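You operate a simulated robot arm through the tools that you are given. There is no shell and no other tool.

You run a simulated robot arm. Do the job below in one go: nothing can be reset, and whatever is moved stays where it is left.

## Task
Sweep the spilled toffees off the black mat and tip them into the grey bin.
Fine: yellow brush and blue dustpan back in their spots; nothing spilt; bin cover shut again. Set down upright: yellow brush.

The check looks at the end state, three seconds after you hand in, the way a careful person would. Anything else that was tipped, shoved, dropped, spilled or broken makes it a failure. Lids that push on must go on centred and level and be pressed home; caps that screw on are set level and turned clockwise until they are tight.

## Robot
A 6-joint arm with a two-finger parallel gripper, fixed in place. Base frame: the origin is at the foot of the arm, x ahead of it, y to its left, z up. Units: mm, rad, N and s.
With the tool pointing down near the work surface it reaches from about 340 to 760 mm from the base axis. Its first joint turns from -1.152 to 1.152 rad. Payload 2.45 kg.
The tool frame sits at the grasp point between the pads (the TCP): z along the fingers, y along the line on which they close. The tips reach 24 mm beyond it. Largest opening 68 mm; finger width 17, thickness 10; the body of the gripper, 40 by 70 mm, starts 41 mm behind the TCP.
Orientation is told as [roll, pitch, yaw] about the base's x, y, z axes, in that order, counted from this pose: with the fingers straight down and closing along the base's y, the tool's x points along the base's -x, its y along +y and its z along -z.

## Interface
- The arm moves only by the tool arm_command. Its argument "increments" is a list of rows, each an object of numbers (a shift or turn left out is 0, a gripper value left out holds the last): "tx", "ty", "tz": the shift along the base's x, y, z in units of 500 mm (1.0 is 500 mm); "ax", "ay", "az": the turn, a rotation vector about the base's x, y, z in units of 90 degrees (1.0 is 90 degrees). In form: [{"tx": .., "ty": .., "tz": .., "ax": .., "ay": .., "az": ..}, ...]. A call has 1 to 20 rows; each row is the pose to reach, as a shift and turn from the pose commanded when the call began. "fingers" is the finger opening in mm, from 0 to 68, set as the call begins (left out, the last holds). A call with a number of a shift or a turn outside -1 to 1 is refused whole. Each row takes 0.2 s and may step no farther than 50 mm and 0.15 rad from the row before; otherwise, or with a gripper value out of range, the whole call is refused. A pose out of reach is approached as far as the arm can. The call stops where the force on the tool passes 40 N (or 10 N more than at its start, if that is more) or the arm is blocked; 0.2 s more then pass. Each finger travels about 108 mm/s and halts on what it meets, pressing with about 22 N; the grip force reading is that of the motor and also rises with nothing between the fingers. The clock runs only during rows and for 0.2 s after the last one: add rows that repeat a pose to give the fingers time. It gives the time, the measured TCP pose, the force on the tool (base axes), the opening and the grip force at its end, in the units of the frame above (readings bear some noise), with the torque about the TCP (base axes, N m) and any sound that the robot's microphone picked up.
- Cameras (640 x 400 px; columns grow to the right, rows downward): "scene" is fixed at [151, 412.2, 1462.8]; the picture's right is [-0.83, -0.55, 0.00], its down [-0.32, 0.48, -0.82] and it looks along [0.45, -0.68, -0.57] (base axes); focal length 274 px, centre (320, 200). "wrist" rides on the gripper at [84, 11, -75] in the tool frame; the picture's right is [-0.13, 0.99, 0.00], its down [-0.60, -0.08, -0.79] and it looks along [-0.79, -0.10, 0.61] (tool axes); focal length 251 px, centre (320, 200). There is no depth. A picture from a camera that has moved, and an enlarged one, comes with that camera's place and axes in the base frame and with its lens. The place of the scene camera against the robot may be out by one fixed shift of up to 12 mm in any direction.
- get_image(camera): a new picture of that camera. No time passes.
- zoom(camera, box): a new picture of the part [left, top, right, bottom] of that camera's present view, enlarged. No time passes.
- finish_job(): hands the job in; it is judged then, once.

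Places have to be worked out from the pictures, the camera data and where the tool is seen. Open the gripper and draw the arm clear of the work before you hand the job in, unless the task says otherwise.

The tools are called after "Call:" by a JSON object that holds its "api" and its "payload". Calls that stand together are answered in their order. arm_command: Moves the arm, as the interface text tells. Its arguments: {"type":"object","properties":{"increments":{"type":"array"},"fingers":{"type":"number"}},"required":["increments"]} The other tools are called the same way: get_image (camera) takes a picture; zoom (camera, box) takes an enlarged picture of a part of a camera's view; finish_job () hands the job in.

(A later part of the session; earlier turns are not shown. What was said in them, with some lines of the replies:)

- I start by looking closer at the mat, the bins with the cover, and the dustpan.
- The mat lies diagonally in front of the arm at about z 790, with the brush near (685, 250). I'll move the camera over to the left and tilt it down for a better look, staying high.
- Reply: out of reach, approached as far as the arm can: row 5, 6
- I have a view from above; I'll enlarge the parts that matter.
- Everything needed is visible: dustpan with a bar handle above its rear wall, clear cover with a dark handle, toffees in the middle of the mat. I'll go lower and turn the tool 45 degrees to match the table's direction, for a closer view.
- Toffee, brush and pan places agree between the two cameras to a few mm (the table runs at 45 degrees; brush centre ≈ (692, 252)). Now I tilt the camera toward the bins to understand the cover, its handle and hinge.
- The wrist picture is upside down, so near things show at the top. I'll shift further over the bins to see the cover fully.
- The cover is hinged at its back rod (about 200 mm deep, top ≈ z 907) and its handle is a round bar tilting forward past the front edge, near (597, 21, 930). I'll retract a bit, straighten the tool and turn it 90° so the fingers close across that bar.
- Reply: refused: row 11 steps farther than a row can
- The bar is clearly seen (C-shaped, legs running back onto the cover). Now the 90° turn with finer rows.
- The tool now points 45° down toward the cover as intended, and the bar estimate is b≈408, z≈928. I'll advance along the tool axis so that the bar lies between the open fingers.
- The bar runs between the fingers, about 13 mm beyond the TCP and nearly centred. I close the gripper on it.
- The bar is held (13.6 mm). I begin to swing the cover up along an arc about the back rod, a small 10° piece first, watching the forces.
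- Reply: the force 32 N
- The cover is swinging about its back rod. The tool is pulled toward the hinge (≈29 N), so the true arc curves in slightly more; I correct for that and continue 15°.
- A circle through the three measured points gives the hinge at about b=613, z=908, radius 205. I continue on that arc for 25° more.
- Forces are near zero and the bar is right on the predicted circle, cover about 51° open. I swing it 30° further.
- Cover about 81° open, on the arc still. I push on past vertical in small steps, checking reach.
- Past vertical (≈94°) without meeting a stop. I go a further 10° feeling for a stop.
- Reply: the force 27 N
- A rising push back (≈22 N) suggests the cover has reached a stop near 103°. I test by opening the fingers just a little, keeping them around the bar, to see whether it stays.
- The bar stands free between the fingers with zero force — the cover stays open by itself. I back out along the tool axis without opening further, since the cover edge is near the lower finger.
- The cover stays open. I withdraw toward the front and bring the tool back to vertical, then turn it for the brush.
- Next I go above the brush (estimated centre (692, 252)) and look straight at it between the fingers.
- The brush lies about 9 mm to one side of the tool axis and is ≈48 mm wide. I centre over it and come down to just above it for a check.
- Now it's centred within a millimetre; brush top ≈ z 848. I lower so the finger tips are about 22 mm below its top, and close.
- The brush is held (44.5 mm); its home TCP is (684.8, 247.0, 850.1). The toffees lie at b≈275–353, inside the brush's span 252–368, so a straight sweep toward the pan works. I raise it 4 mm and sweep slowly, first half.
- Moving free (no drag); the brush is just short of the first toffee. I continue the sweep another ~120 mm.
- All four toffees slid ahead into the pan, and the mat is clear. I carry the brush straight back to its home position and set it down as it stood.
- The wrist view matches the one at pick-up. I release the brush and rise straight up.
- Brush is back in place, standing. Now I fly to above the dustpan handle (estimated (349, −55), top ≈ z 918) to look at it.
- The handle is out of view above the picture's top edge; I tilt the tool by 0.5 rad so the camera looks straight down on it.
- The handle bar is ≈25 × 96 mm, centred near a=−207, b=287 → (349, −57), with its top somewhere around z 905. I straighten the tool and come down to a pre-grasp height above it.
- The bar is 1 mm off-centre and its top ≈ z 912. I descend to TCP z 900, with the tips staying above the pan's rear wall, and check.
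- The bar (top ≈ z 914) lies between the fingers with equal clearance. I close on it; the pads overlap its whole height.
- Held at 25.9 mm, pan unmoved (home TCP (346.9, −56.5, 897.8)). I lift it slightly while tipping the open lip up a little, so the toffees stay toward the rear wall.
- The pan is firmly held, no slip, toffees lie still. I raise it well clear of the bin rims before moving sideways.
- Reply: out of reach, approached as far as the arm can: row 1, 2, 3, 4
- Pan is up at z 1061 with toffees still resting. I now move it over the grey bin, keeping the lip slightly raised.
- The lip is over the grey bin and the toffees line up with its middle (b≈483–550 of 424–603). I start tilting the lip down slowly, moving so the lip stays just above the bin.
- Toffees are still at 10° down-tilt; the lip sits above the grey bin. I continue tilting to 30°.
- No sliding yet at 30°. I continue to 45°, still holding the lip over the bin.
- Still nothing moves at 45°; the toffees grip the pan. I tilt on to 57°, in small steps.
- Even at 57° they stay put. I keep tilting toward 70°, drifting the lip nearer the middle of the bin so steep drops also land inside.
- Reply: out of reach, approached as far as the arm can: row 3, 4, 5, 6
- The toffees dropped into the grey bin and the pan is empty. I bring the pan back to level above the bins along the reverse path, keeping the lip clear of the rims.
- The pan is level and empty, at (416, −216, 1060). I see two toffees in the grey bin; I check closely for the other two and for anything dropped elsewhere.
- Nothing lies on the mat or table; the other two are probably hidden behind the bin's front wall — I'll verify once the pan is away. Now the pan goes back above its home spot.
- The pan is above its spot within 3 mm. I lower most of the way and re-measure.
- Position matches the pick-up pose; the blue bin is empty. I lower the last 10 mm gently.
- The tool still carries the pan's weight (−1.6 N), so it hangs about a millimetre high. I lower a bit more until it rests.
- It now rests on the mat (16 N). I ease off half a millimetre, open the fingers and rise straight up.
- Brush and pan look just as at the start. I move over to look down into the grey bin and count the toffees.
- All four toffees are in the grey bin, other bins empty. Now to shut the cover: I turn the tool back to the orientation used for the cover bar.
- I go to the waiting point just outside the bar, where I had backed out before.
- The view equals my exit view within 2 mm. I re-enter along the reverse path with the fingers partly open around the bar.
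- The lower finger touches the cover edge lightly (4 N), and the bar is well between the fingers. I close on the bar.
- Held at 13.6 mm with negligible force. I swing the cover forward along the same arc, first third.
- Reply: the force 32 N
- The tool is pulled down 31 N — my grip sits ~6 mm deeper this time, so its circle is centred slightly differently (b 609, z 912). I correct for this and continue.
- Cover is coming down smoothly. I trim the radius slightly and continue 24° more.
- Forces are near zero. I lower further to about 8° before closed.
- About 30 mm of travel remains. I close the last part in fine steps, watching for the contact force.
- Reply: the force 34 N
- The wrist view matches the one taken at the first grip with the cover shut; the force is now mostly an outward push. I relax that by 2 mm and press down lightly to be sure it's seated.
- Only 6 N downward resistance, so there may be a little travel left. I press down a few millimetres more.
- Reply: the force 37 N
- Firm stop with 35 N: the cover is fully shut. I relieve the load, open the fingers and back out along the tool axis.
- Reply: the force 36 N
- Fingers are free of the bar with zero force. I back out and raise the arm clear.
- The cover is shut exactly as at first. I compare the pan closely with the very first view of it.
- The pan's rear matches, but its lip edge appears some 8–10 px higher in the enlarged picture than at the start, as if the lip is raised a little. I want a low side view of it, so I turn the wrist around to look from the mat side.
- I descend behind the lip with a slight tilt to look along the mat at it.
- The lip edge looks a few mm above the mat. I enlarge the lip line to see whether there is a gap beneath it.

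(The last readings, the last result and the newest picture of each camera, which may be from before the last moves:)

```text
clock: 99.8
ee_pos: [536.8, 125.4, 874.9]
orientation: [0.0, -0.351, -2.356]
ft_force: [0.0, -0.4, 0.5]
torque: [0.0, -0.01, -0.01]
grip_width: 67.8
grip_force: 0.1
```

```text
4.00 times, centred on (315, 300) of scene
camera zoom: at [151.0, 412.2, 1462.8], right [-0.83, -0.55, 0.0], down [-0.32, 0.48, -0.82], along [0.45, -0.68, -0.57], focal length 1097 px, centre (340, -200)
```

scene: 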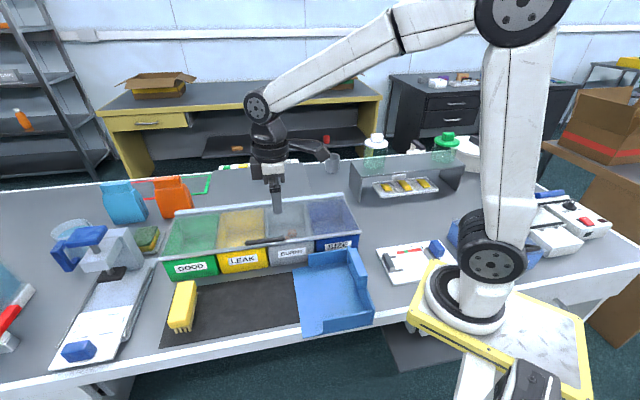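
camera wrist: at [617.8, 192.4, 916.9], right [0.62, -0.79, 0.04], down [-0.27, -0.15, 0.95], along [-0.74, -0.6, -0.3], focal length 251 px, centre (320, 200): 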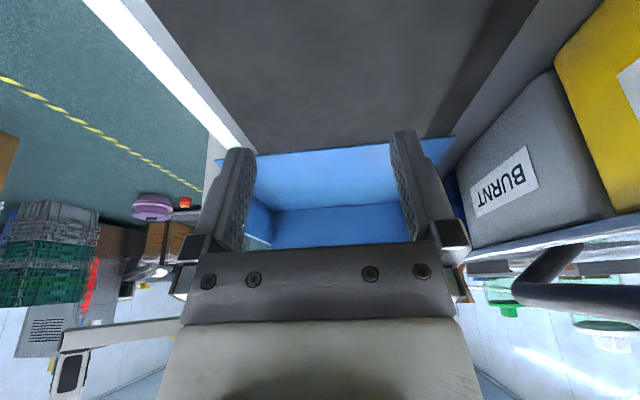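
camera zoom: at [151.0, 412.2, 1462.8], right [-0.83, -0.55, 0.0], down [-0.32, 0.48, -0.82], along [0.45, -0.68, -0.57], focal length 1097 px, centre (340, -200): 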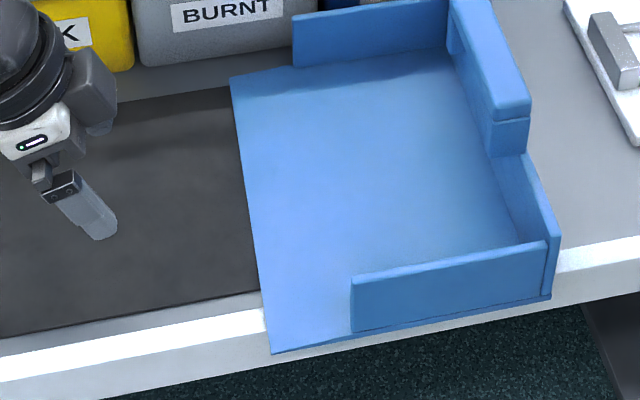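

The lip lies flat on the mat with no gap; the small picture shift is only a slight turn (≈1.5°) and a few mm of offset, i.e. the pan is back in its spot. I raise the arm clear of everything.

Call:
{"api": "arm_command", "payload": {"increments": [{"tz": 0.06}, {"tz": 0.14}, {"tz": 0.22}, {"tz": 0.3, "ax": 0.03, "ay": -0.03}, {"tz": 0.38, "ax": 0.07, "ay": -0.07}, {"tz": 0.46, "ax": 0.11, "ay": -0.11}, {"tz": 0.54, "ax": 0.157, "ay": -0.157}], "fingers": 68}}

Call:
{"api": "get_image", "payload": {"camera": "scene"}}

Call:
{"api": "zoom", "payload": {"camera": "scene", "box": [150, 180, 390, 350]}}

```text
clock: 101.4
ee_pos: [539.3, 127.3, 1146.8]
orientation: [0.0, 0.001, -2.356]
ft_force: [0.6, -0.3, 0.3]
torque: [-0.01, 0.03, 0.02]
grip_width: 68.0
grip_force: 0.1
```

```text
taken
```

scene: 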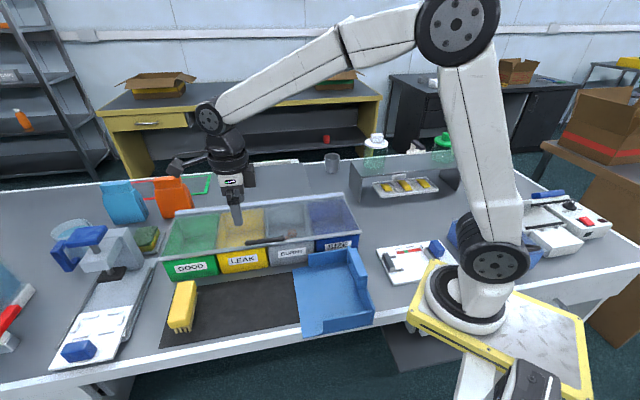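

```text
2.35 times, centred on (270, 265) of scene
camera zoom: at [150.9, 412.2, 1462.8], right [-0.83, -0.55, 0.0], down [-0.32, 0.48, -0.82], along [0.45, -0.68, -0.57], focal length 645 px, centre (438, 47)
```

zoom: 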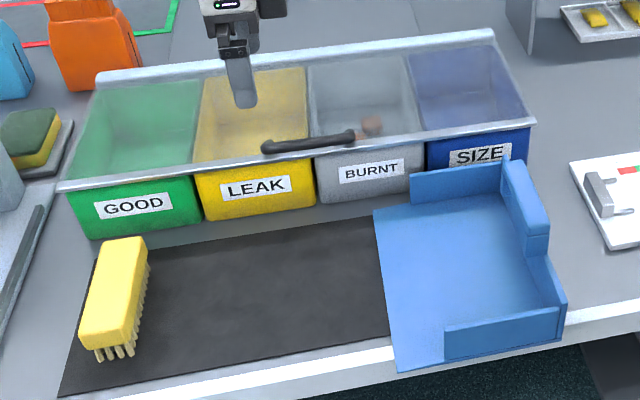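

The cover is shut, the four toffees are in the grey bin, the brush stands upright where it was, and the dustpan is in its spot. The mat is clear, the gripper is open and the arm is well above the work, so I hand the job in.

Call:
{"api": "finish_job", "payload": {}}

```text
The job is handed in.
```

I swept the toffees off the mat and tipped them into the grey bin. Looking down into the bin before closing it, I counted all four there, and the other bins were empty.

- **Bin cover:** it is shut again, and I pressed it down until it met a firm stop.
- **Yellow brush:** it stands upright on its bristles where it was.
- **Blue dustpan:** it lies flat and empty in its spot, but not exactly as before. Compared with the first picture, it sits a few millimetres over and is turned by about 1.5°. I judged that close enough and did not re-grip it.
- **Spills:** I saw nothing on the mat or table, and nothing else was moved.

I left the gripper open and the arm raised clear of the work. The job is handed in.
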